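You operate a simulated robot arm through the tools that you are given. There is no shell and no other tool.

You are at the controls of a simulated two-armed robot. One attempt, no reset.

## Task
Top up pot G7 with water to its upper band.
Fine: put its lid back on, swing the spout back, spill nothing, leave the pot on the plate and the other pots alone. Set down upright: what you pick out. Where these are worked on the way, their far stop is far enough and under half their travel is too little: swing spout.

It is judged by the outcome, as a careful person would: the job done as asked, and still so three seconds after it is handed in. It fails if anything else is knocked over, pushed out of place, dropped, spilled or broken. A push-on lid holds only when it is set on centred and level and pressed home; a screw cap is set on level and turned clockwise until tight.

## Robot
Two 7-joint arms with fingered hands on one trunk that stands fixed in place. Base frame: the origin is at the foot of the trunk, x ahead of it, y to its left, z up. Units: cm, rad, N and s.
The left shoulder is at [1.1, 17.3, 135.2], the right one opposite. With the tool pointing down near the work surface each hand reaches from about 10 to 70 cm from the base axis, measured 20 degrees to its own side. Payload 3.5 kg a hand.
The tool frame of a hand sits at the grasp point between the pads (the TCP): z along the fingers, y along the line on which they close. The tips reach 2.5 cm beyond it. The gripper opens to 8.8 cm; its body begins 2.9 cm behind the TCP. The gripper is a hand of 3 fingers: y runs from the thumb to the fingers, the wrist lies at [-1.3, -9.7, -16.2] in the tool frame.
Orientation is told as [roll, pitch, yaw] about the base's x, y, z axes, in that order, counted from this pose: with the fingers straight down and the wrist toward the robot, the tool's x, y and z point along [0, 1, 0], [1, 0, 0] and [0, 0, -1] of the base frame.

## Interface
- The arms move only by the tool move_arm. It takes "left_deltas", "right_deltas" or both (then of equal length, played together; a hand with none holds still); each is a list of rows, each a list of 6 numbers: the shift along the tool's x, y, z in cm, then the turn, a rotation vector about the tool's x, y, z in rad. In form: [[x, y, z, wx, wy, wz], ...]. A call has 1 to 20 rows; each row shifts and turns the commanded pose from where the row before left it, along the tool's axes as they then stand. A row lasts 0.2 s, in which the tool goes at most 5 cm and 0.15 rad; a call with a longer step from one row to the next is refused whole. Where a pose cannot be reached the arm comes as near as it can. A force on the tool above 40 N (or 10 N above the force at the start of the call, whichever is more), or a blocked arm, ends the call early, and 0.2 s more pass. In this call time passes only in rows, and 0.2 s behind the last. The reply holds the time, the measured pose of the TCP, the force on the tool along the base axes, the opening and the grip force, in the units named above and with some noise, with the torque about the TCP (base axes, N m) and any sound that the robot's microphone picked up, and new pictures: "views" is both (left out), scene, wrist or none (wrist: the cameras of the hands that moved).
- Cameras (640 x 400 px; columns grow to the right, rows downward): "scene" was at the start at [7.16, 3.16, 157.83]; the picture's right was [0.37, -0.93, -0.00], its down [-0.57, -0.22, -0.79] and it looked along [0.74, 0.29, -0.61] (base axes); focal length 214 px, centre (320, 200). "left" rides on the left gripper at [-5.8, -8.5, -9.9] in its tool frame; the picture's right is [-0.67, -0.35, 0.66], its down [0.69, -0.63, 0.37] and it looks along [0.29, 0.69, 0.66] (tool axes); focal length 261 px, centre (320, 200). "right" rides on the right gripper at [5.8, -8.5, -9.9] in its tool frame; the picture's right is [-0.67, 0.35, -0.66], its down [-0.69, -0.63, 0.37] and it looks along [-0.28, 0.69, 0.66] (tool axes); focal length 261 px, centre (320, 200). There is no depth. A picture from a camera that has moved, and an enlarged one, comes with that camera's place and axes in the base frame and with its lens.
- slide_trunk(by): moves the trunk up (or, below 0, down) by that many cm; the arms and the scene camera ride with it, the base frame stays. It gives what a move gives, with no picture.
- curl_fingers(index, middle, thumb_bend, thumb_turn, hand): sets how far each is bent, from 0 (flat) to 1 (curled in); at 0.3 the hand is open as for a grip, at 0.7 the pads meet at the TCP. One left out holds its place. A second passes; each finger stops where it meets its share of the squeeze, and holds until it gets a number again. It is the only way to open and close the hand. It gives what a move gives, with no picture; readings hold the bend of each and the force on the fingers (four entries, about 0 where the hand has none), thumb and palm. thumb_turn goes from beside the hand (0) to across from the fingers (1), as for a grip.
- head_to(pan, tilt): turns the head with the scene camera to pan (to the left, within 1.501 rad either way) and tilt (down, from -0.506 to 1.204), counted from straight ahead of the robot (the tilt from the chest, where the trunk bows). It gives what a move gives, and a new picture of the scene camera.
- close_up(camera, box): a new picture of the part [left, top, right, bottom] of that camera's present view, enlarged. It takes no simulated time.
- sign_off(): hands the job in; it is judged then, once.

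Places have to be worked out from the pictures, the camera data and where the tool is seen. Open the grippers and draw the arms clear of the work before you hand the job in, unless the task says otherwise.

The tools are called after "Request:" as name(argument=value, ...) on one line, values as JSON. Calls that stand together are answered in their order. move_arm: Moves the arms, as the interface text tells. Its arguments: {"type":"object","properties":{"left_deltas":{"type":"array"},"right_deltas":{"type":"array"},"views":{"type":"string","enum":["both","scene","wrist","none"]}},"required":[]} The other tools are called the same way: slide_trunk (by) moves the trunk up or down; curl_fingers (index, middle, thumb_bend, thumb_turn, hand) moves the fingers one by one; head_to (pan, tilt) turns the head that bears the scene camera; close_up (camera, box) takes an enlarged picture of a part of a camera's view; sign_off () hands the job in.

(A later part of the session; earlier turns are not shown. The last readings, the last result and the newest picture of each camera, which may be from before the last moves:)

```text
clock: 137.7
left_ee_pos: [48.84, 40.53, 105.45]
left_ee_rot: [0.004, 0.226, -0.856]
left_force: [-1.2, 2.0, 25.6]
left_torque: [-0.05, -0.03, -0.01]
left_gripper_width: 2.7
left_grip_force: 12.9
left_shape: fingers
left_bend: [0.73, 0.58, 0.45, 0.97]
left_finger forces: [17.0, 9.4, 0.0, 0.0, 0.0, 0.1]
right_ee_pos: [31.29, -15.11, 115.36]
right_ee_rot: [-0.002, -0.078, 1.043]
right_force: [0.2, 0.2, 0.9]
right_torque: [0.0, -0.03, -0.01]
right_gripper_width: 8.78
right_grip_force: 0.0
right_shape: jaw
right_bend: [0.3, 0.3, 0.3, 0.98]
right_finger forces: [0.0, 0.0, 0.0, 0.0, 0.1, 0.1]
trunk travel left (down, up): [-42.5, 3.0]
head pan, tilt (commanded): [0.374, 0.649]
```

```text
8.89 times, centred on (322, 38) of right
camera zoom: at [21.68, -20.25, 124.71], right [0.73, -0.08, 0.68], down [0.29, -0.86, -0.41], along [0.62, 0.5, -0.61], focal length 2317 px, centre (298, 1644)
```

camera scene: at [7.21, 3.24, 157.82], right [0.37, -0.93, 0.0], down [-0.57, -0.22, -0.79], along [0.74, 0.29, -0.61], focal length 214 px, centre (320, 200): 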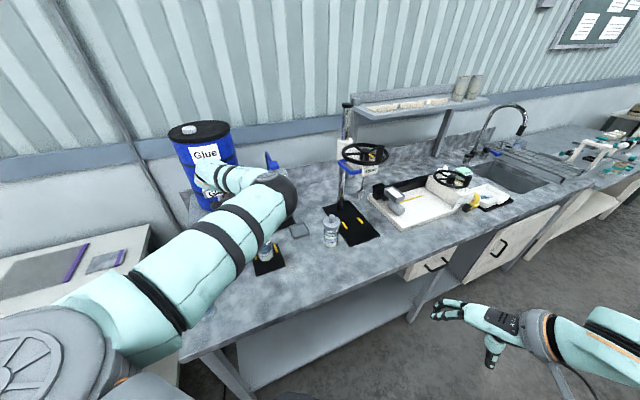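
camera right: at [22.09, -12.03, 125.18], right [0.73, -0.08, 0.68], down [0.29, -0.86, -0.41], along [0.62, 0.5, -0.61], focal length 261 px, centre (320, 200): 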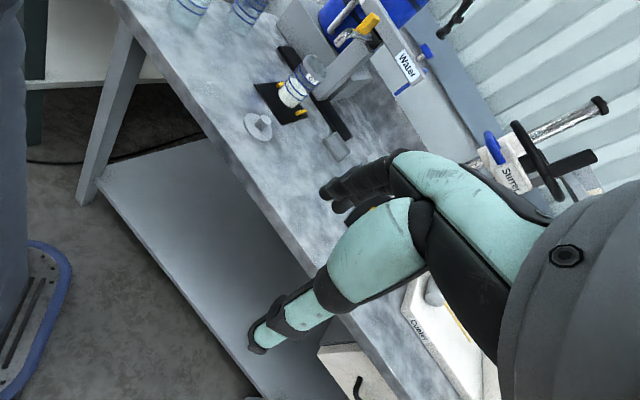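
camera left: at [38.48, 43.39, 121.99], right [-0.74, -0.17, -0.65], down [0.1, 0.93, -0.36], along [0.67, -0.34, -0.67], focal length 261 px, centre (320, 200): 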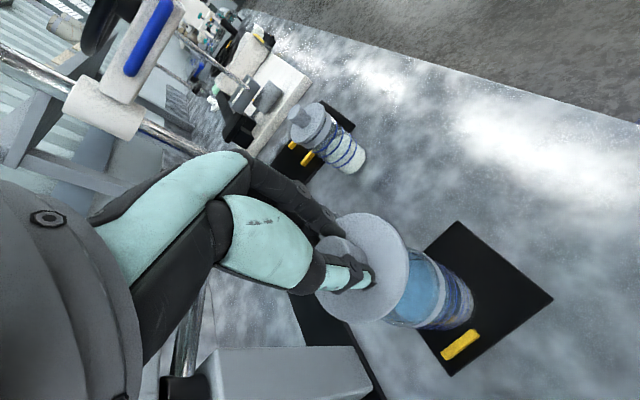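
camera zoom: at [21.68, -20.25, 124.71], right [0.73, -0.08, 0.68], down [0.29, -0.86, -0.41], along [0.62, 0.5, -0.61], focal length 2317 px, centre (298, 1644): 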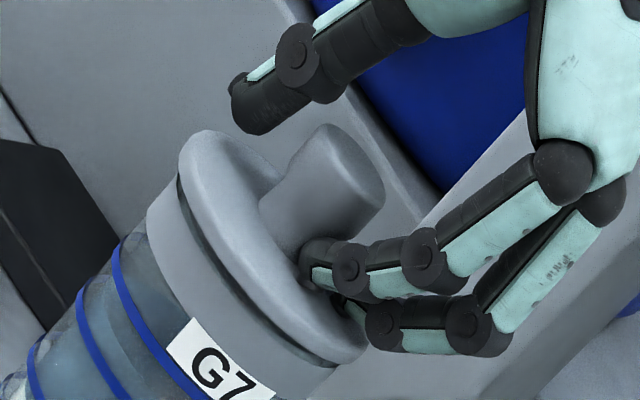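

The fingertips push down on the lid as they try to straighten. I raise the hand gently so they can come free.

Request:
move_arm(left_deltas=[[0, -0.1, -0.4, 0, 0, 0], [0, -0.1, -0.4, 0, 0, 0], [0, -0.1, -0.4, 0, 0, 0]], views="none")

Request:
close_up(camera="right", box=[300, 15, 345, 60])

```text
clock: 138.4
left_ee_pos: [49.02, 40.67, 106.41]
left_ee_rot: [-0.003, 0.228, -0.859]
left_force: [-0.4, 0.4, 1.0]
left_torque: [-0.01, 0.0, -0.01]
left_gripper_width: 4.65
left_grip_force: 0.1
left_shape: fingers
left_bend: [0.5, 0.5, 0.45, 0.97]
left_finger forces: [0.0, 0.0, 0.0, 0.0, 0.0, 0.0]
right_ee_pos: [31.64, -14.95, 115.16]
right_ee_rot: [0.0, -0.073, 1.043]
right_force: [-0.1, 0.3, 0.6]
right_torque: [-0.02, 0.01, 0.01]
right_gripper_width: 8.79
right_grip_force: 0.1
right_shape: jaw
right_bend: [0.3, 0.3, 0.3, 0.98]
right_finger forces: [0.0, 0.0, 0.1, 0.0, 0.1, 0.0]
trunk travel left (down, up): [-42.5, 3.0]
head pan, tilt (commanded): [0.374, 0.649]
```

```text
8.89 times, centred on (322, 38) of right
camera zoom: at [22.1, -19.97, 124.66], right [0.73, -0.08, 0.68], down [0.29, -0.87, -0.41], along [0.62, 0.5, -0.61], focal length 2317 px, centre (298, 1644)
```

zoom: 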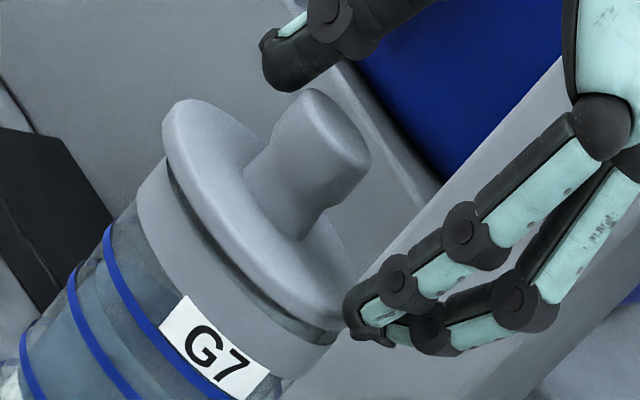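

The hand is free and the lid rests on the pot, slightly uneven. I lift the hand 7 cm straight up, then level it and make a fist.

Request:
move_arm(left_deltas=[[0, -0.34, -1.46, 0, 0, 0], [0, -0.68, -2.92, 0, 0, 0], [0, -0.6, -2.6, 0, 0, 0], [0, 0, 0, -0.114, 0, 0], [0, 0, 0, -0.114, 0, 0]], views="wrist")

Request:
close_up(camera="right", box=[300, 15, 345, 60])

Request:
close_up(camera="left", box=[300, 190, 500, 360])

```text
clock: 139.7
left_ee_pos: [49.17, 40.95, 113.75]
left_ee_rot: [0.0, -0.002, -0.859]
left_force: [0.3, -0.1, -0.5]
left_torque: [0.01, -0.03, 0.0]
left_gripper_width: 4.68
left_grip_force: 0.0
left_shape: fingers
left_bend: [0.5, 0.5, 0.45, 0.97]
left_finger forces: [0.0, 0.0, 0.0, 0.1, 0.0, 0.1]
right_ee_pos: [31.59, -15.0, 115.36]
right_ee_rot: [-0.001, -0.071, 1.043]
right_force: [0.1, 0.0, 0.2]
right_torque: [-0.04, -0.03, 0.0]
right_gripper_width: 8.81
right_grip_force: 0.1
right_shape: jaw
right_bend: [0.3, 0.3, 0.3, 0.98]
right_finger forces: [0.1, 0.1, 0.1, 0.0, 0.0, 0.1]
trunk travel left (down, up): [-42.5, 3.0]
head pan, tilt (commanded): [0.374, 0.649]
camera left: at [38.93, 43.47, 123.79], right [-0.73, -0.17, -0.66], down [0.11, 0.92, -0.37], along [0.67, -0.34, -0.66], focal length 261 px, centre (320, 200)
```

left: 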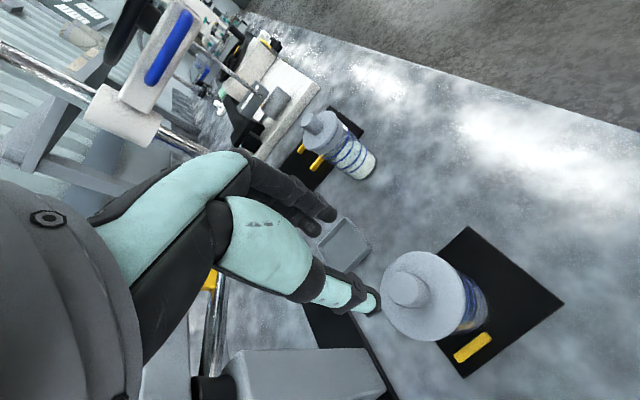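

```text
8.89 times, centred on (322, 38) of right
camera zoom: at [22.0, -19.98, 124.7], right [0.73, -0.08, 0.68], down [0.29, -0.87, -0.41], along [0.62, 0.5, -0.61], focal length 2317 px, centre (298, 1644)
```

zoom: 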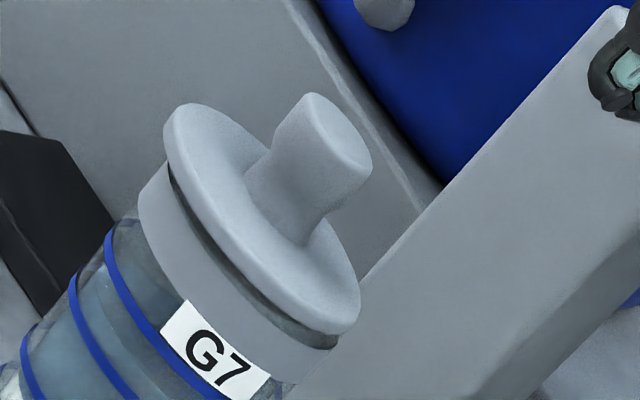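

```text
2.35 times, centred on (400, 275) of left
camera zoom: at [38.93, 43.47, 123.79], right [-0.73, -0.17, -0.66], down [0.11, 0.92, -0.37], along [0.67, -0.34, -0.66], focal length 613 px, centre (132, 24)
```

zoom: 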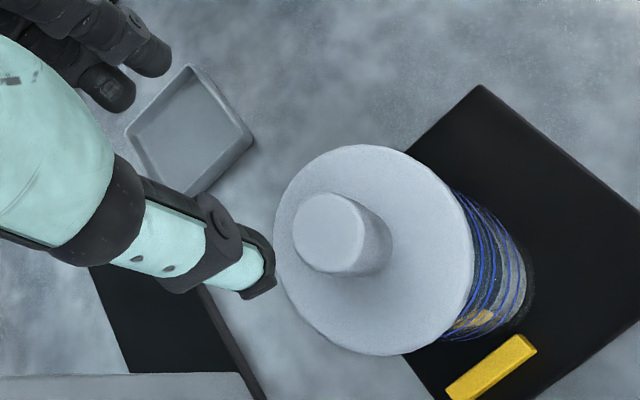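

The lid is level and centred, only needing a push. I make a fist, centre it over the knob (shifting 1.4 cm toward the thumb side) and come down to just above it.

Request:
curl_fingers(hand="left", index=0.72, middle=0.72, thumb_bend=0.69)

Request:
move_arm(left_deltas=[[-0.15, -1.43, 0, 0, 0, 0], [0, 0, 1.6, 0, 0, 0], [0, 0, 1.6, 0, 0, 0], [0, 0, 1.2, 0, 0, 0]], views="none")

Request:
close_up(camera="right", box=[300, 5, 350, 55])

Request:
close_up(camera="left", box=[280, 180, 460, 340])

```text
clock: 140.7
left_ee_pos: [49.05, 40.69, 113.75]
left_ee_rot: [0.0, -0.001, -0.858]
left_force: [-0.7, 0.5, 0.0]
left_torque: [-0.02, 0.03, -0.01]
left_gripper_width: 0.0
left_grip_force: 0.0
left_shape: fingers
left_bend: [0.72, 0.72, 0.68, 0.97]
left_finger forces: [0.1, 0.0, 0.0, 0.0, 0.1, 0.1]
right_ee_pos: [31.52, -14.99, 115.23]
right_ee_rot: [0.0, -0.073, 1.042]
right_force: [0.1, 0.1, 0.1]
right_torque: [0.01, -0.02, 0.02]
right_gripper_width: 8.78
right_grip_force: 0.1
right_shape: jaw
right_bend: [0.3, 0.3, 0.3, 0.98]
right_finger forces: [0.1, 0.0, 0.0, 0.0, 0.0, 0.0]
trunk travel left (down, up): [-42.5, 3.0]
head pan, tilt (commanded): [0.374, 0.649]
```

```text
clock: 141.7
left_ee_pos: [47.87, 41.66, 109.39]
left_ee_rot: [-0.002, -0.001, -0.86]
left_force: [-0.6, 0.2, -0.5]
left_torque: [-0.02, 0.0, 0.0]
left_gripper_width: 0.0
left_grip_force: 0.0
left_shape: fingers
left_bend: [0.72, 0.72, 0.68, 0.97]
left_finger forces: [0.1, 0.0, 0.0, 0.0, 0.1, 0.0]
right_ee_pos: [31.7, -15.09, 115.21]
right_ee_rot: [0.0, -0.074, 1.043]
right_force: [-0.4, -0.4, 0.5]
right_torque: [0.02, 0.0, 0.02]
right_gripper_width: 8.8
right_grip_force: 0.0
right_shape: jaw
right_bend: [0.3, 0.3, 0.3, 0.98]
right_finger forces: [0.0, 0.1, 0.0, 0.0, 0.0, 0.1]
trunk travel left (down, up): [-42.5, 3.0]
head pan, tilt (commanded): [0.374, 0.649]
```

```text
8.00 times, centred on (325, 30) of right
camera zoom: at [22.0, -20.04, 124.69], right [0.73, -0.08, 0.68], down [0.29, -0.86, -0.41], along [0.62, 0.5, -0.61], focal length 2085 px, centre (280, 1560)
```

zoom: 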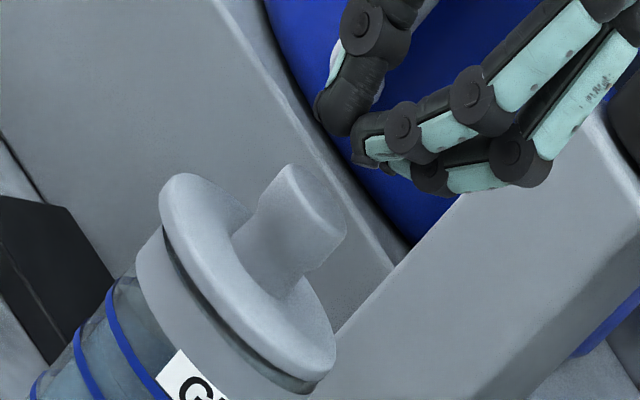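

```text
2.50 times, centred on (370, 260) of left
camera zoom: at [37.72, 44.31, 119.37], right [-0.73, -0.17, -0.66], down [0.11, 0.92, -0.37], along [0.67, -0.34, -0.66], focal length 652 px, centre (195, 50)
```

zoom: 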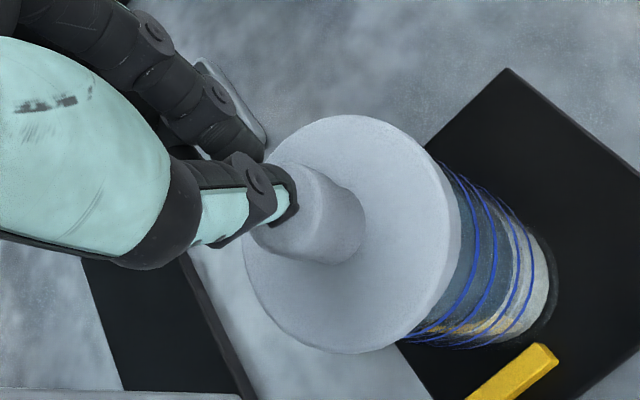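

The fist is nearly centred over the knob. I shift it 0.35 cm and lower onto the knob, then press while watching the force and listening for the snap.

Request:
move_arm(left_deltas=[[0.2, 0.35, 0, 0, 0, 0], [0, 0, 0.8, 0, 0, 0], [0, 0, 0.6, 0, 0, 0]], views="none")

Request:
close_up(camera="right", box=[300, 5, 350, 55])

Request:
move_arm(left_deltas=[[0, 0, 0.4, 0, 0, 0], [0, 0, 0.3, 0, 0, 0]], views="none")

Request:
close_up(camera="right", box=[300, 5, 350, 55])

```text
clock: 142.4
left_ee_pos: [48.23, 41.52, 108.02]
left_ee_rot: [0.0, 0.0, -0.859]
left_force: [0.3, 0.3, 0.7]
left_torque: [0.03, 0.04, -0.02]
left_gripper_width: 0.0
left_grip_force: 1.2
left_shape: fingers
left_bend: [0.72, 0.72, 0.69, 0.97]
left_finger forces: [0.1, 0.0, 0.1, 0.1, 1.9, 0.0]
right_ee_pos: [31.56, -15.09, 115.27]
right_ee_rot: [0.001, -0.073, 1.042]
right_force: [0.7, 0.1, -0.1]
right_torque: [0.01, 0.04, 0.0]
right_gripper_width: 8.79
right_grip_force: 0.0
right_shape: jaw
right_bend: [0.3, 0.3, 0.3, 0.98]
right_finger forces: [0.0, 0.0, 0.0, 0.1, 0.0, 0.0]
trunk travel left (down, up): [-42.5, 3.0]
head pan, tilt (commanded): [0.374, 0.649]
```

```text
8.00 times, centred on (325, 30) of right
camera zoom: at [21.97, -20.06, 124.69], right [0.73, -0.08, 0.68], down [0.29, -0.86, -0.41], along [0.62, 0.5, -0.61], focal length 2085 px, centre (280, 1560)
```

zoom: 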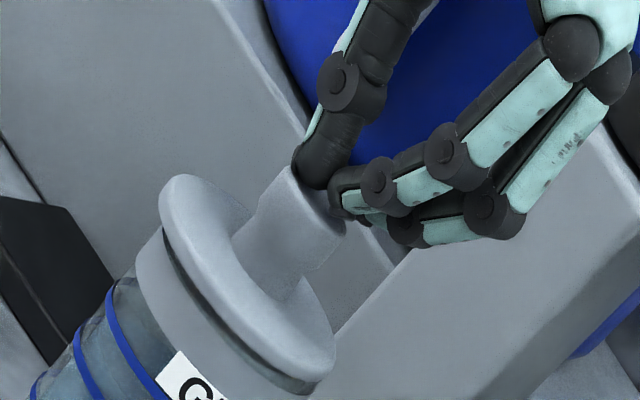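

```text
clock: 143.1
left_ee_pos: [48.45, 41.64, 107.93]
left_ee_rot: [0.013, -0.002, -0.855]
left_force: [-5.3, 3.1, 33.5]
left_torque: [0.17, 0.58, -0.08]
left_gripper_width: 0.02
left_grip_force: 17.0
left_shape: fingers
left_bend: [0.72, 0.72, 0.7, 0.96]
left_finger forces: [0.0, 0.0, 0.0, 0.0, 33.8, 0.1]
right_ee_pos: [31.48, -15.15, 115.24]
right_ee_rot: [-0.001, -0.077, 1.043]
right_force: [-0.1, -0.2, 0.1]
right_torque: [0.03, 0.06, -0.01]
right_gripper_width: 8.76
right_grip_force: 0.1
right_shape: jaw
right_bend: [0.3, 0.3, 0.3, 0.98]
right_finger forces: [0.1, 0.0, 0.0, 0.1, 0.1, 0.1]
trunk travel left (down, up): [-42.5, 3.0]
head pan, tilt (commanded): [0.374, 0.649]
stopped in row 2 (left hand): the force on the tool passed its limit at 43 N (the readings are from after the stop); the commanded pose is now the measured one
```

```text
8.00 times, centred on (325, 30) of right
camera zoom: at [21.75, -20.19, 124.71], right [0.73, -0.08, 0.68], down [0.29, -0.86, -0.41], along [0.62, 0.5, -0.61], focal length 2085 px, centre (280, 1560)
```

zoom: 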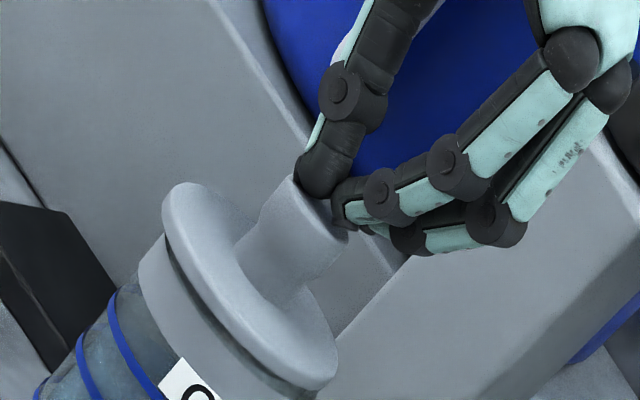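

43 N was reached with the thumb on the near half of the knob, so the far half stays a hair high. I back off, shift 0.7 cm toward the finger side and press again.

Request:
move_arm(left_deltas=[[0, 0, -0.6, 0, 0, 0], [0, 0.7, 0, 0, 0, 0], [0, 0, 0.4, 0, 0, 0]], views="none")

Request:
move_arm(left_deltas=[[0, 0, 0.25, 0, 0, 0]], views="none")

Request:
close_up(camera="right", box=[300, 5, 350, 55])

```text
clock: 143.9
left_ee_pos: [48.64, 40.98, 108.07]
left_ee_rot: [0.013, -0.003, -0.857]
left_force: [-3.1, 1.9, 22.1]
left_torque: [0.18, 0.41, -0.02]
left_gripper_width: 0.0
left_grip_force: 11.6
left_shape: fingers
left_bend: [0.72, 0.72, 0.69, 0.97]
left_finger forces: [0.0, 0.0, 0.0, 0.0, 21.6, 0.1]
right_ee_pos: [31.23, -15.25, 115.29]
right_ee_rot: [-0.002, -0.076, 1.043]
right_force: [-0.7, 0.0, 0.7]
right_torque: [0.05, 0.0, -0.01]
right_gripper_width: 8.79
right_grip_force: 0.0
right_shape: jaw
right_bend: [0.3, 0.3, 0.3, 0.98]
right_finger forces: [0.1, 0.1, 0.0, 0.0, 0.0, 0.0]
trunk travel left (down, up): [-42.5, 3.0]
head pan, tilt (commanded): [0.374, 0.649]
```

```text
clock: 144.3
left_ee_pos: [48.67, 40.92, 108.18]
left_ee_rot: [0.015, -0.003, -0.854]
left_force: [-3.1, 6.2, 36.9]
left_torque: [0.42, 0.67, -0.05]
left_gripper_width: 0.0
left_grip_force: 18.9
left_shape: fingers
left_bend: [0.72, 0.72, 0.69, 0.98]
left_finger forces: [0.1, 0.0, 0.1, 0.0, 37.1, 0.0]
right_ee_pos: [31.15, -15.38, 115.38]
right_ee_rot: [-0.003, -0.078, 1.04]
right_force: [-1.3, 0.1, -0.1]
right_torque: [0.01, -0.01, 0.0]
right_gripper_width: 8.79
right_grip_force: 0.1
right_shape: jaw
right_bend: [0.3, 0.3, 0.3, 0.98]
right_finger forces: [0.0, 0.0, 0.0, 0.1, 0.0, 0.0]
trunk travel left (down, up): [-42.5, 3.0]
head pan, tilt (commanded): [0.374, 0.649]
```

```text
8.00 times, centred on (325, 30) of right
camera zoom: at [21.43, -20.32, 124.77], right [0.73, -0.08, 0.68], down [0.29, -0.86, -0.41], along [0.62, 0.5, -0.6], focal length 2085 px, centre (280, 1560)
```

zoom: 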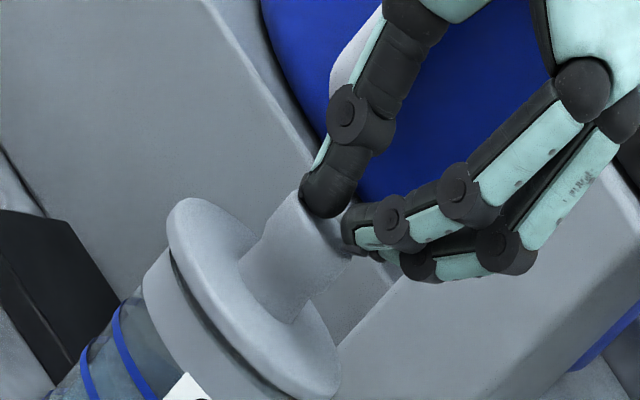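

37 N centred now. I zoom closely on the seam under this load.

Request:
close_up(camera="right", box=[308, 25, 334, 55])

Request:
close_up(camera="right", box=[358, 120, 384, 150])

Request:
close_up(camera="left", box=[300, 180, 460, 340])

```text
13.33 times, centred on (321, 40) of right
camera zoom: at [21.43, -20.32, 124.77], right [0.73, -0.08, 0.68], down [0.29, -0.86, -0.41], along [0.62, 0.5, -0.6], focal length 3475 px, centre (307, 2333)
```

zoom: 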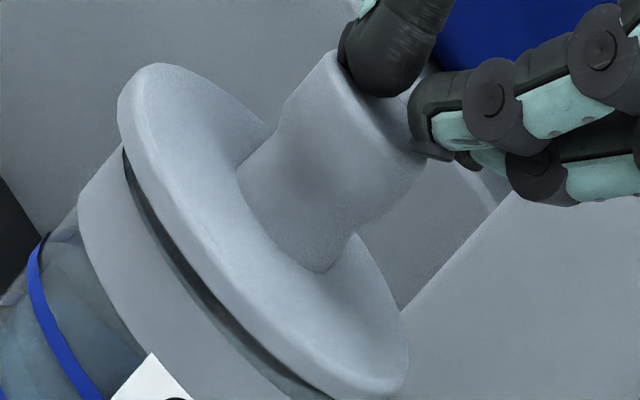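

```text
13.33 times, centred on (371, 135) of right
camera zoom: at [21.43, -20.32, 124.77], right [0.73, -0.08, 0.68], down [0.29, -0.86, -0.41], along [0.62, 0.5, -0.6], focal length 3475 px, centre (-360, 1067)
```

zoom: 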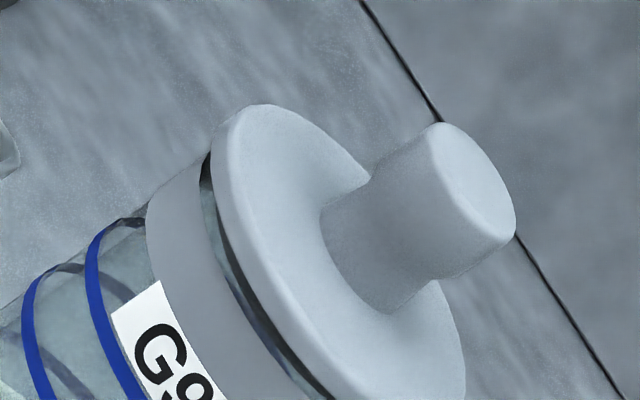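

```text
2.50 times, centred on (380, 260) of left
camera zoom: at [38.3, 43.44, 117.96], right [-0.73, -0.17, -0.67], down [0.11, 0.93, -0.36], along [0.68, -0.33, -0.65], focal length 652 px, centre (170, 50)
```

zoom: 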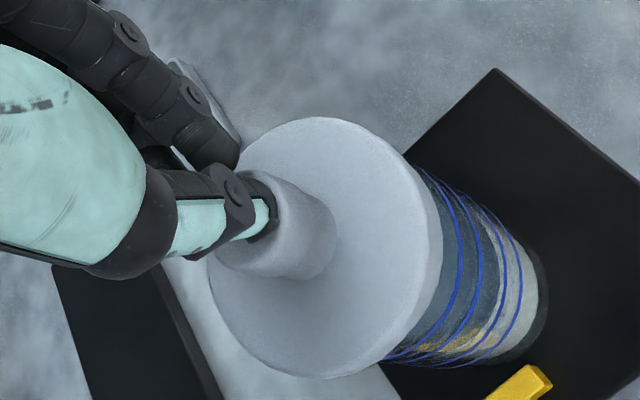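

Under load the seam nearly equals G9's, yet no snap came, so the lid may be slightly off centre. I lift the fist off and measure lid against rim without load.

Request:
move_arm(left_deltas=[[0, 0, -0.6, 0, 0, 0], [0, 0, -2, 0, 0, 0], [0, 0, -2.5, 0, 0, 0]], views="none")

Request:
close_up(camera="right", box=[304, 18, 340, 58])

Request:
close_up(camera="left", box=[340, 200, 480, 340])

Request:
close_up(camera="right", box=[354, 118, 390, 158])

```text
clock: 145.1
left_ee_pos: [48.74, 40.79, 112.72]
left_ee_rot: [0.007, 0.001, -0.856]
left_force: [0.3, -0.4, 1.0]
left_torque: [0.03, 0.01, 0.03]
left_gripper_width: 0.0
left_grip_force: 0.2
left_shape: fingers
left_bend: [0.72, 0.72, 0.68, 0.97]
left_finger forces: [0.1, 0.0, 0.1, 0.0, 0.0, 0.1]
right_ee_pos: [31.45, -15.21, 115.34]
right_ee_rot: [0.001, -0.074, 1.043]
right_force: [-0.1, 0.5, 1.2]
right_torque: [0.0, 0.02, 0.02]
right_gripper_width: 8.78
right_grip_force: 0.1
right_shape: jaw
right_bend: [0.3, 0.3, 0.3, 0.98]
right_finger forces: [0.1, 0.0, 0.1, 0.0, 0.1, 0.0]
trunk travel left (down, up): [-42.5, 3.0]
head pan, tilt (commanded): [0.374, 0.649]
```

```text
10.00 times, centred on (322, 38) of right
camera zoom: at [21.83, -20.19, 124.69], right [0.73, -0.08, 0.68], down [0.29, -0.86, -0.41], along [0.62, 0.5, -0.61], focal length 2606 px, centre (300, 1820)
```

zoom: 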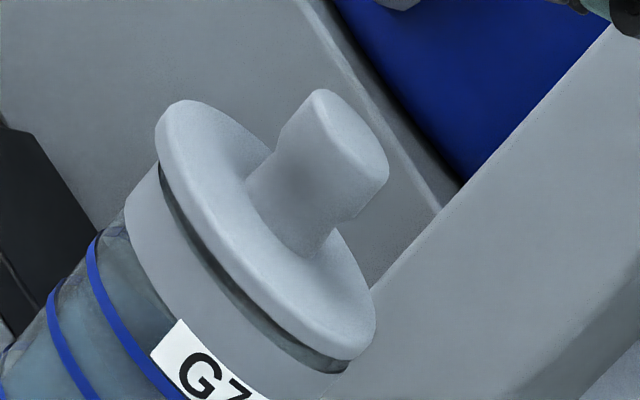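

```text
2.86 times, centred on (410, 270) of left
camera zoom: at [38.52, 43.42, 122.73], right [-0.73, -0.17, -0.66], down [0.11, 0.93, -0.36], along [0.67, -0.33, -0.66], focal length 745 px, centre (63, 0)
```

zoom: 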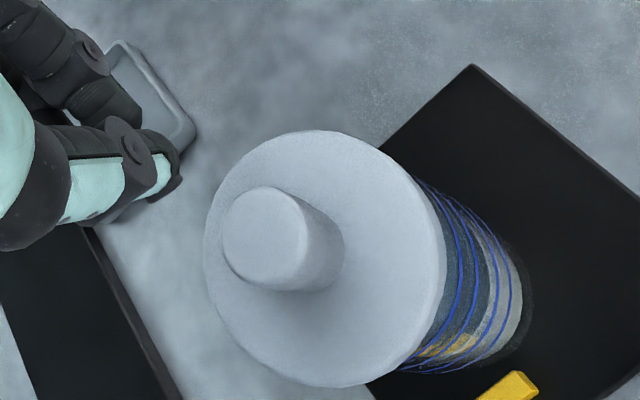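

```text
10.00 times, centred on (372, 138) of right
camera zoom: at [21.83, -20.19, 124.69], right [0.73, -0.08, 0.68], down [0.29, -0.86, -0.41], along [0.62, 0.5, -0.61], focal length 2606 px, centre (-200, 820)
```

zoom: 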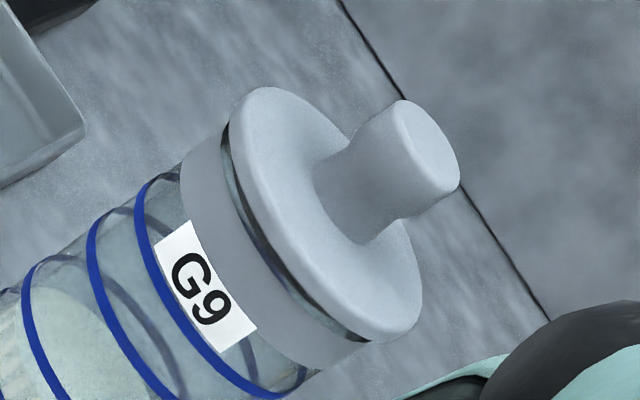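

Silhouette overhangs show the lid about 4–5 mm off centre (too far toward −x, +y) and tipped 2°. I will regrip the knob gently, lift a few millimetres, shift it, and set it down again. First I open and lower the hand around the knob.

Request:
curl_fingers(hand="left", index=0.48, middle=0.48, thumb_bend=0.42)

Request:
move_arm(left_deltas=[[0.35, -0.11, 0, 0, 0, 0], [0, 0, 2.2, 0, 0, 0], [0, 0, 2.2, 0, 0, 0], [0, 0, 2.0, 0, 0, 0]], views="none")

Request:
close_up(camera="left", box=[280, 180, 460, 340])

Request:
close_up(camera="right", box=[300, 10, 350, 60])

```text
clock: 146.1
left_ee_pos: [48.86, 41.06, 112.72]
left_ee_rot: [0.005, 0.0, -0.855]
left_force: [0.1, 0.3, -0.1]
left_torque: [-0.01, 0.02, 0.0]
left_gripper_width: 5.2
left_grip_force: 0.1
left_shape: fingers
left_bend: [0.48, 0.48, 0.42, 0.97]
left_finger forces: [0.0, 0.0, 0.0, 0.1, 0.1, 0.0]
right_ee_pos: [31.6, -15.01, 115.36]
right_ee_rot: [0.001, -0.072, 1.041]
right_force: [0.1, 0.6, 0.9]
right_torque: [0.01, 0.03, -0.03]
right_gripper_width: 8.78
right_grip_force: 0.0
right_shape: jaw
right_bend: [0.3, 0.3, 0.3, 0.98]
right_finger forces: [0.0, 0.0, 0.0, 0.0, 0.0, 0.1]
trunk travel left (down, up): [-42.5, 3.0]
head pan, tilt (commanded): [0.374, 0.649]
```

```text
clock: 147.1
left_ee_pos: [49.33, 41.63, 106.05]
left_ee_rot: [0.006, -0.002, -0.855]
left_force: [0.0, 1.0, -0.3]
left_torque: [-0.01, 0.0, -0.01]
left_gripper_width: 5.2
left_grip_force: 0.0
left_shape: fingers
left_bend: [0.48, 0.48, 0.42, 0.97]
left_finger forces: [0.0, 0.0, 0.0, 0.1, 0.0, 0.1]
right_ee_pos: [31.58, -14.97, 115.15]
right_ee_rot: [0.0, -0.075, 1.043]
right_force: [0.0, -0.3, -0.2]
right_torque: [0.0, 0.02, -0.04]
right_gripper_width: 8.79
right_grip_force: 0.1
right_shape: jaw
right_bend: [0.3, 0.3, 0.3, 0.98]
right_finger forces: [0.1, 0.1, 0.0, 0.0, 0.0, 0.0]
trunk travel left (down, up): [-42.5, 3.0]
head pan, tilt (commanded): [0.374, 0.649]
```

```text
2.50 times, centred on (370, 260) of left
camera zoom: at [39.15, 44.15, 116.03], right [-0.73, -0.17, -0.66], down [0.11, 0.93, -0.36], along [0.68, -0.33, -0.66], focal length 652 px, centre (195, 50)
```

zoom: 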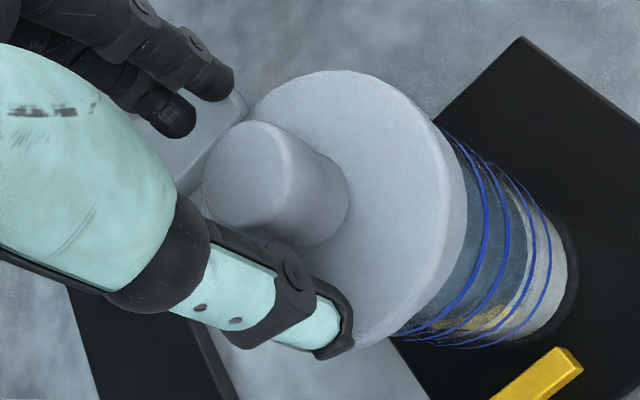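

```text
8.00 times, centred on (325, 35) of right
camera zoom: at [22.0, -20.03, 124.69], right [0.73, -0.08, 0.68], down [0.29, -0.86, -0.41], along [0.62, 0.5, -0.61], focal length 2085 px, centre (280, 1520)
```

zoom: 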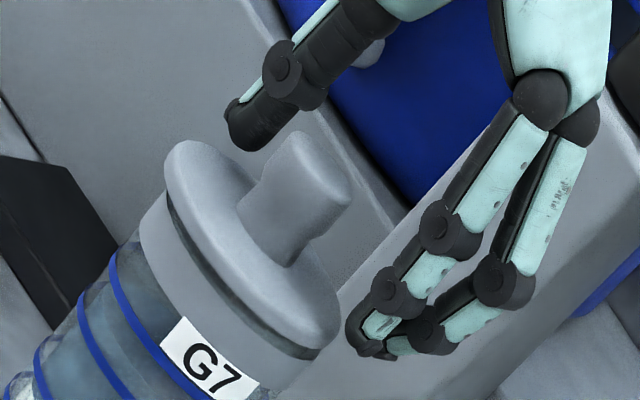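

The knob is between thumb and fingers but 0.5 cm off along x. I correct that, then let the thumb push the knob gently toward the finger side and check the overhang.

Request:
move_arm(left_deltas=[[-0.48, 0.06, 0, 0, 0, 0]], views="none")

Request:
curl_fingers(hand="left", thumb_bend=0.57)

Request:
close_up(camera="right", box=[304, 18, 340, 58])

Request:
close_up(camera="left", box=[280, 180, 460, 340])

```text
clock: 147.5
left_ee_pos: [48.98, 41.08, 106.07]
left_ee_rot: [0.006, -0.001, -0.855]
left_force: [-0.2, -0.1, -0.4]
left_torque: [0.03, 0.0, -0.02]
left_gripper_width: 5.2
left_grip_force: 0.1
left_shape: fingers
left_bend: [0.48, 0.48, 0.42, 0.97]
left_finger forces: [0.0, 0.1, 0.0, 0.1, 0.0, 0.1]
right_ee_pos: [31.54, -15.09, 115.34]
right_ee_rot: [-0.001, -0.073, 1.04]
right_force: [0.2, -0.8, -0.6]
right_torque: [-0.03, -0.02, 0.0]
right_gripper_width: 8.81
right_grip_force: 0.0
right_shape: jaw
right_bend: [0.3, 0.3, 0.3, 0.98]
right_finger forces: [0.1, 0.0, 0.0, 0.0, 0.1, 0.0]
trunk travel left (down, up): [-42.5, 3.0]
head pan, tilt (commanded): [0.374, 0.649]
```

```text
clock: 148.5
left_ee_pos: [48.95, 41.23, 106.22]
left_ee_rot: [0.006, -0.001, -0.855]
left_force: [-0.3, 0.2, -0.8]
left_torque: [0.01, -0.01, 0.01]
left_gripper_width: 3.76
left_grip_force: 0.0
left_shape: fingers
left_bend: [0.48, 0.48, 0.56, 0.97]
left_finger forces: [0.0, 0.1, 0.0, 0.0, 0.0, 0.1]
right_ee_pos: [31.5, -15.03, 115.19]
right_ee_rot: [-0.001, -0.074, 1.041]
right_force: [-0.2, 0.0, -0.3]
right_torque: [-0.01, -0.01, -0.01]
right_gripper_width: 8.76
right_grip_force: 0.0
right_shape: jaw
right_bend: [0.3, 0.3, 0.3, 0.98]
right_finger forces: [0.1, 0.0, 0.0, 0.0, 0.0, 0.0]
trunk travel left (down, up): [-42.5, 3.0]
head pan, tilt (commanded): [0.374, 0.649]
```

```text
10.00 times, centred on (322, 38) of right
camera zoom: at [22.0, -20.05, 124.68], right [0.73, -0.08, 0.68], down [0.29, -0.86, -0.41], along [0.62, 0.5, -0.61], focal length 2606 px, centre (300, 1820)
```

zoom: 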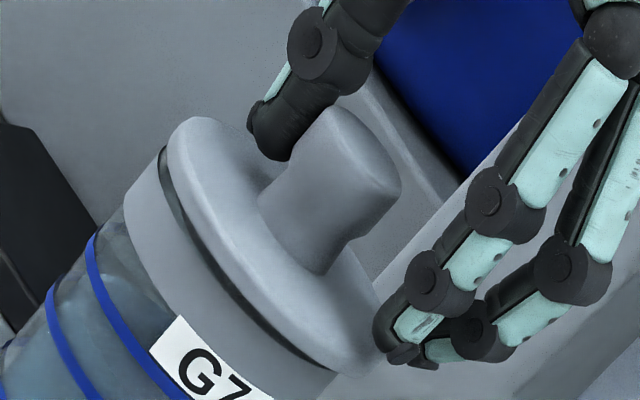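

```text
2.50 times, centred on (370, 260) of left
camera zoom: at [38.79, 43.73, 116.09], right [-0.73, -0.17, -0.66], down [0.11, 0.93, -0.36], along [0.67, -0.33, -0.66], focal length 652 px, centre (195, 50)
```

zoom: 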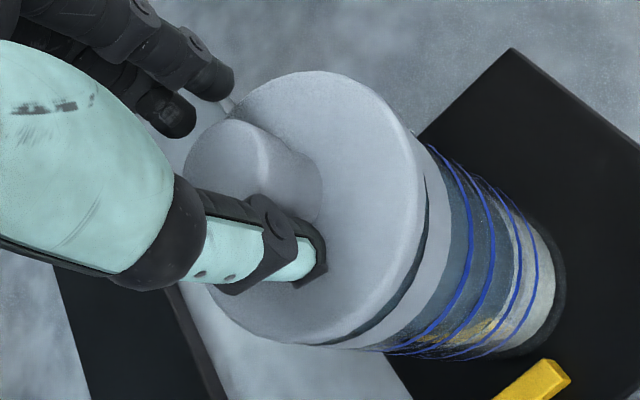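

The lid slid about 5 mm and its overhang is now nearly equal all round. I open the thumb, lift off, and check before pressing with the fist.

Request:
curl_fingers(hand="left", thumb_bend=0.45)

Request:
move_arm(left_deltas=[[0, 0, -1.5, 0, 0, 0], [0, 0, -2.5, 0, 0, 0], [0, 0, -2.5, 0, 0, 0]], views="none")

Request:
close_up(camera="right", box=[304, 18, 340, 58])

Request:
close_up(camera="left", box=[340, 200, 480, 340])

```text
clock: 149.5
left_ee_pos: [49.02, 41.12, 106.15]
left_ee_rot: [0.006, -0.002, -0.856]
left_force: [-0.3, 0.6, 0.2]
left_torque: [-0.01, 0.03, 0.02]
left_gripper_width: 4.87
left_grip_force: 0.0
left_shape: fingers
left_bend: [0.48, 0.48, 0.45, 0.97]
left_finger forces: [0.1, 0.1, 0.0, 0.0, 0.0, 0.0]
right_ee_pos: [31.52, -15.04, 115.24]
right_ee_rot: [0.001, -0.072, 1.042]
right_force: [0.3, -0.3, 0.0]
right_torque: [-0.02, 0.02, -0.01]
right_gripper_width: 8.79
right_grip_force: 0.0
right_shape: jaw
right_bend: [0.3, 0.3, 0.3, 0.98]
right_finger forces: [0.1, 0.0, 0.1, 0.0, 0.0, 0.0]
trunk travel left (down, up): [-42.5, 3.0]
head pan, tilt (commanded): [0.374, 0.649]
```

```text
clock: 150.3
left_ee_pos: [49.02, 41.2, 112.65]
left_ee_rot: [0.005, -0.001, -0.855]
left_force: [0.1, -0.4, 0.5]
left_torque: [-0.01, 0.02, 0.01]
left_gripper_width: 4.87
left_grip_force: 0.0
left_shape: fingers
left_bend: [0.48, 0.48, 0.45, 0.97]
left_finger forces: [0.1, 0.0, 0.0, 0.1, 0.1, 0.0]
right_ee_pos: [31.63, -15.1, 115.33]
right_ee_rot: [0.0, -0.074, 1.041]
right_force: [-0.1, -0.1, -0.4]
right_torque: [0.01, 0.0, 0.02]
right_gripper_width: 8.79
right_grip_force: 0.0
right_shape: jaw
right_bend: [0.3, 0.3, 0.3, 0.98]
right_finger forces: [0.0, 0.1, 0.0, 0.0, 0.1, 0.1]
trunk travel left (down, up): [-42.5, 3.0]
head pan, tilt (commanded): [0.374, 0.649]
```

```text
10.00 times, centred on (322, 38) of right
camera zoom: at [21.99, -20.08, 124.68], right [0.73, -0.08, 0.68], down [0.29, -0.86, -0.41], along [0.62, 0.5, -0.61], focal length 2606 px, centre (300, 1820)
```

zoom: 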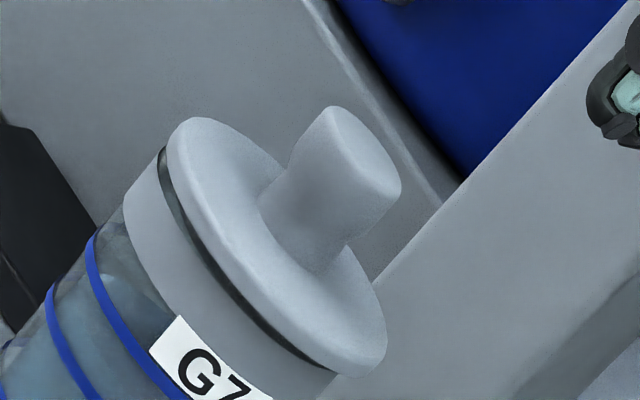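

```text
2.86 times, centred on (410, 270) of left
camera zoom: at [38.86, 43.74, 122.59], right [-0.73, -0.17, -0.66], down [0.11, 0.93, -0.36], along [0.67, -0.33, -0.66], focal length 745 px, centre (63, 0)
```

zoom: 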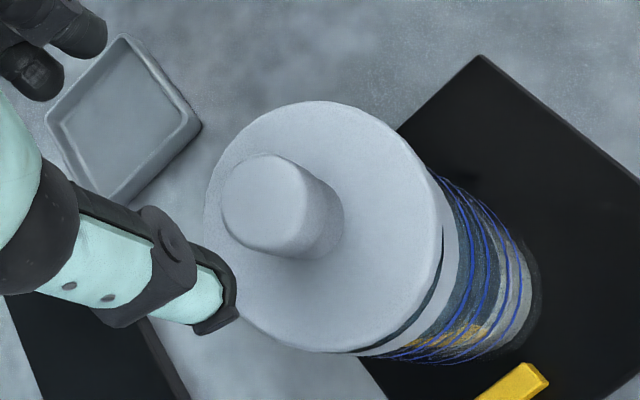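

It overshot slightly: the lid is now about 3 mm too far toward the fingers (needs −0.3 cm along the tool's y). I will pinch the knob softly and move it with the arm, which is more exact.

Request:
move_arm(left_deltas=[[0, 0, 2.2, 0, 0, 0], [0, 0, 2.2, 0, 0, 0], [0, 0, 2.0, 0, 0, 0]], views="none")

Request:
curl_fingers(hand="left", index=0.6, middle=0.6, thumb_bend=0.57)

Request:
curl_fingers(hand="left", index=0.67, middle=0.67, thumb_bend=0.61)

Request:
close_up(camera="right", box=[304, 18, 340, 58])

```text
clock: 151.1
left_ee_pos: [49.14, 41.1, 106.28]
left_ee_rot: [0.005, 0.0, -0.855]
left_force: [1.0, -0.8, -0.5]
left_torque: [-0.02, 0.02, 0.02]
left_gripper_width: 4.88
left_grip_force: 0.1
left_shape: fingers
left_bend: [0.48, 0.48, 0.45, 0.97]
left_finger forces: [0.0, 0.0, 0.0, 0.1, 0.1, 0.1]
right_ee_pos: [31.67, -15.09, 115.42]
right_ee_rot: [-0.001, -0.073, 1.042]
right_force: [-0.5, 0.5, -0.8]
right_torque: [-0.01, 0.05, 0.0]
right_gripper_width: 8.77
right_grip_force: 0.0
right_shape: jaw
right_bend: [0.3, 0.3, 0.3, 0.98]
right_finger forces: [0.1, 0.1, 0.0, 0.1, 0.0, 0.0]
trunk travel left (down, up): [-42.5, 3.0]
head pan, tilt (commanded): [0.374, 0.649]
```

```text
clock: 152.1
left_ee_pos: [49.17, 41.1, 106.44]
left_ee_rot: [0.005, 0.0, -0.855]
left_force: [-0.5, 0.2, 0.6]
left_torque: [0.01, 0.02, 0.05]
left_gripper_width: 2.5
left_grip_force: 0.1
left_shape: fingers
left_bend: [0.6, 0.6, 0.56, 0.97]
left_finger forces: [0.0, 0.0, 0.0, 0.1, 0.0, 0.0]
right_ee_pos: [31.62, -15.06, 115.32]
right_ee_rot: [0.0, -0.073, 1.041]
right_force: [-0.1, -0.1, -1.0]
right_torque: [0.01, 0.01, -0.02]
right_gripper_width: 8.76
right_grip_force: 0.0
right_shape: jaw
right_bend: [0.3, 0.3, 0.3, 0.98]
right_finger forces: [0.0, 0.1, 0.0, 0.0, 0.0, 0.0]
trunk travel left (down, up): [-42.5, 3.0]
head pan, tilt (commanded): [0.374, 0.649]
```

```text
clock: 153.1
left_ee_pos: [49.11, 41.16, 106.45]
left_ee_rot: [0.007, 0.001, -0.854]
left_force: [0.3, -0.6, -0.8]
left_torque: [0.01, 0.0, 0.02]
left_gripper_width: 1.78
left_grip_force: 1.7
left_shape: fingers
left_bend: [0.64, 0.67, 0.59, 0.97]
left_finger forces: [2.0, 0.0, 0.0, 0.0, 1.9, 0.0]
right_ee_pos: [31.53, -15.13, 115.25]
right_ee_rot: [-0.001, -0.075, 1.041]
right_force: [-0.5, -0.7, 0.2]
right_torque: [0.02, -0.02, -0.03]
right_gripper_width: 8.76
right_grip_force: 0.1
right_shape: jaw
right_bend: [0.3, 0.3, 0.3, 0.98]
right_finger forces: [0.1, 0.0, 0.0, 0.0, 0.0, 0.0]
trunk travel left (down, up): [-42.5, 3.0]
head pan, tilt (commanded): [0.374, 0.649]
```

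```text
10.00 times, centred on (322, 38) of right
camera zoom: at [22.0, -20.06, 124.68], right [0.73, -0.08, 0.68], down [0.29, -0.86, -0.41], along [0.62, 0.5, -0.61], focal length 2606 px, centre (300, 1820)
```

zoom: 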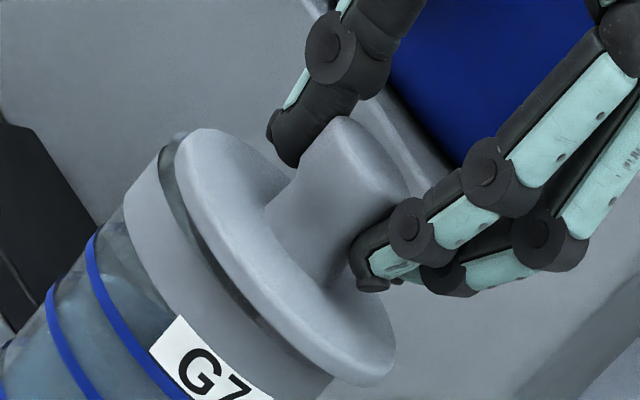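

Pinched gently (2 N). The lid is now about 5 mm too far toward the fingers; I check the left view before lifting it slightly and moving it back.

Request:
close_up(camera="left", box=[280, 180, 460, 340])

```text
2.50 times, centred on (370, 260) of left
camera zoom: at [38.93, 43.63, 116.36], right [-0.73, -0.17, -0.66], down [0.11, 0.93, -0.36], along [0.67, -0.33, -0.66], focal length 652 px, centre (195, 50)
```

zoom: 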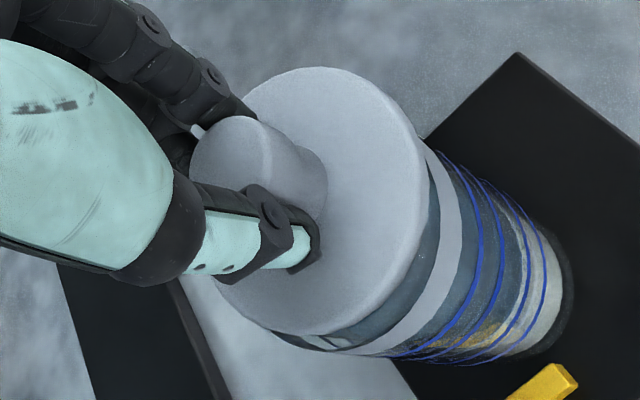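

The exposed crescent shows the shift needed: about 0.55 cm, nearly straight back along the tool's −y. I lift 0.35 cm, move it, and set it down again.

Request:
move_arm(left_deltas=[[0, 0, -0.35, 0, 0, 0], [-0.1, -0.53, 0, 0, 0, 0], [0, 0, 0.3, 0, 0, 0]], views="none")

Request:
close_up(camera="right", box=[304, 18, 340, 58])

Request:
close_up(camera="left", box=[280, 180, 460, 340])

```text
clock: 153.9
left_ee_pos: [48.62, 41.42, 106.4]
left_ee_rot: [0.007, -0.003, -0.856]
left_force: [0.4, -0.4, -1.0]
left_torque: [-0.03, 0.0, 0.01]
left_gripper_width: 1.75
left_grip_force: 2.3
left_shape: fingers
left_bend: [0.64, 0.67, 0.59, 0.97]
left_finger forces: [2.1, 0.0, 0.0, 0.0, 2.0, 0.0]
right_ee_pos: [31.6, -15.06, 115.31]
right_ee_rot: [0.001, -0.073, 1.042]
right_force: [0.4, -0.2, 1.1]
right_torque: [-0.02, 0.0, -0.02]
right_gripper_width: 8.8
right_grip_force: 0.1
right_shape: jaw
right_bend: [0.3, 0.3, 0.3, 0.98]
right_finger forces: [0.1, 0.0, 0.0, 0.0, 0.0, 0.0]
trunk travel left (down, up): [-42.5, 3.0]
head pan, tilt (commanded): [0.374, 0.649]
```

```text
10.00 times, centred on (322, 38) of right
camera zoom: at [22.01, -20.05, 124.68], right [0.73, -0.08, 0.68], down [0.29, -0.86, -0.41], along [0.62, 0.5, -0.61], focal length 2606 px, centre (300, 1820)
```

zoom: 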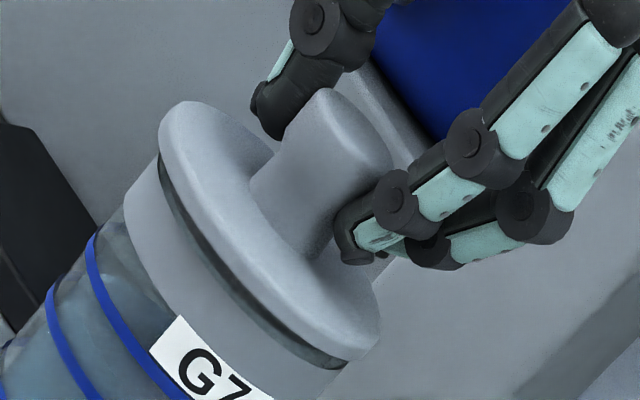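

```text
2.50 times, centred on (370, 260) of left
camera zoom: at [38.43, 44.06, 116.42], right [-0.73, -0.17, -0.66], down [0.11, 0.93, -0.36], along [0.67, -0.34, -0.66], focal length 652 px, centre (195, 50)
```

zoom: 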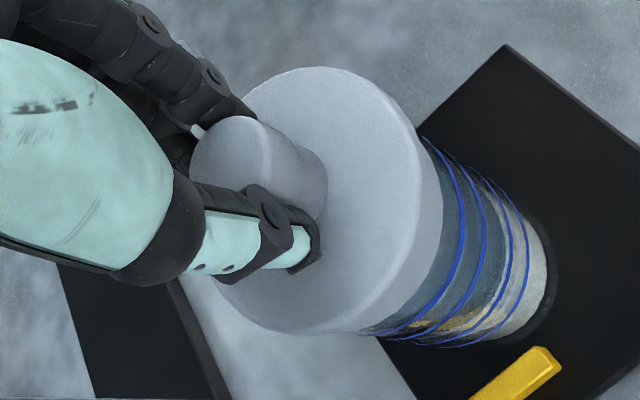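

Nearly there: only about 2 mm along the tool's x remains. I make that correction with a touch of levelling, set it down, release and lift off.

Request:
move_arm(left_deltas=[[0, 0, -0.25, 0, 0, 0], [0.2, 0, 0, 0.03, 0, 0], [0, 0, 0.3, 0, 0, 0]], views="none")

Request:
curl_fingers(hand="left", index=0.55, middle=0.55, thumb_bend=0.5)

Request:
move_arm(left_deltas=[[0, 0, -1.0, 0, 0, 0], [0, 0, -2.5, 0, 0, 0], [0, 0, -2.5, -0.03, 0, 0]], views="none")

Request:
close_up(camera="right", box=[304, 18, 340, 58])

Request:
close_up(camera="left", box=[340, 200, 480, 340])

```text
clock: 154.7
left_ee_pos: [48.63, 41.48, 106.3]
left_ee_rot: [0.007, 0.03, -0.855]
left_force: [0.4, -0.6, 0.5]
left_torque: [-0.03, 0.0, -0.04]
left_gripper_width: 1.74
left_grip_force: 2.2
left_shape: fingers
left_bend: [0.64, 0.67, 0.59, 0.97]
left_finger forces: [1.9, 0.0, 0.0, 0.0, 2.0, 0.0]
right_ee_pos: [31.65, -15.0, 115.33]
right_ee_rot: [0.002, -0.074, 1.042]
right_force: [0.5, 0.5, 0.0]
right_torque: [-0.01, -0.02, -0.02]
right_gripper_width: 8.8
right_grip_force: 0.0
right_shape: jaw
right_bend: [0.3, 0.3, 0.3, 0.98]
right_finger forces: [0.0, 0.0, 0.1, 0.0, 0.1, 0.1]
trunk travel left (down, up): [-42.5, 3.0]
head pan, tilt (commanded): [0.374, 0.649]
```

```text
clock: 155.7
left_ee_pos: [48.73, 41.46, 106.39]
left_ee_rot: [0.005, 0.03, -0.856]
left_force: [0.3, -0.2, 0.0]
left_torque: [-0.01, 0.03, 0.03]
left_gripper_width: 3.54
left_grip_force: 0.1
left_shape: fingers
left_bend: [0.55, 0.55, 0.5, 0.97]
left_finger forces: [0.0, 0.0, 0.1, 0.0, 0.0, 0.1]
right_ee_pos: [31.57, -15.12, 115.19]
right_ee_rot: [0.0, -0.073, 1.042]
right_force: [0.2, 0.5, 0.6]
right_torque: [-0.03, 0.02, 0.04]
right_gripper_width: 8.8
right_grip_force: 0.1
right_shape: jaw
right_bend: [0.3, 0.3, 0.3, 0.98]
right_finger forces: [0.0, 0.1, 0.0, 0.0, 0.0, 0.0]
trunk travel left (down, up): [-42.5, 3.0]
head pan, tilt (commanded): [0.374, 0.649]
heard: snap
```

```text
clock: 156.5
left_ee_pos: [48.41, 41.37, 112.39]
left_ee_rot: [0.006, 0.0, -0.856]
left_force: [0.5, 0.4, -0.6]
left_torque: [0.0, -0.01, 0.0]
left_gripper_width: 3.57
left_grip_force: 0.0
left_shape: fingers
left_bend: [0.55, 0.55, 0.5, 0.97]
left_finger forces: [0.1, 0.1, 0.0, 0.0, 0.1, 0.0]
right_ee_pos: [31.59, -15.07, 115.33]
right_ee_rot: [-0.001, -0.075, 1.043]
right_force: [-0.9, 0.3, -0.2]
right_torque: [0.0, 0.0, 0.01]
right_gripper_width: 8.8
right_grip_force: 0.0
right_shape: jaw
right_bend: [0.3, 0.3, 0.3, 0.98]
right_finger forces: [0.0, 0.0, 0.0, 0.1, 0.1, 0.1]
trunk travel left (down, up): [-42.5, 3.0]
head pan, tilt (commanded): [0.374, 0.649]
```

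```text
10.00 times, centred on (322, 38) of right
camera zoom: at [21.98, -20.08, 124.69], right [0.73, -0.08, 0.68], down [0.29, -0.86, -0.41], along [0.62, 0.5, -0.61], focal length 2606 px, centre (300, 1820)
```

zoom: 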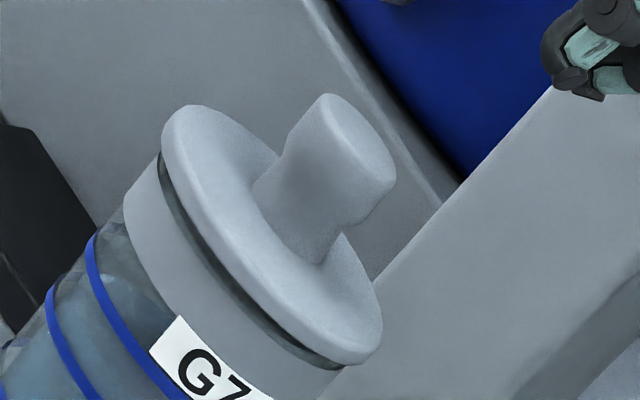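

```text
2.86 times, centred on (410, 270) of left
camera zoom: at [38.23, 43.9, 122.42], right [-0.73, -0.17, -0.66], down [0.11, 0.93, -0.36], along [0.67, -0.34, -0.66], focal length 745 px, centre (63, 0)
```

zoom: 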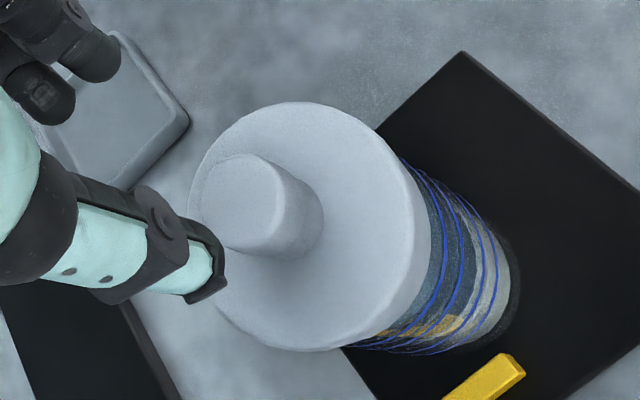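

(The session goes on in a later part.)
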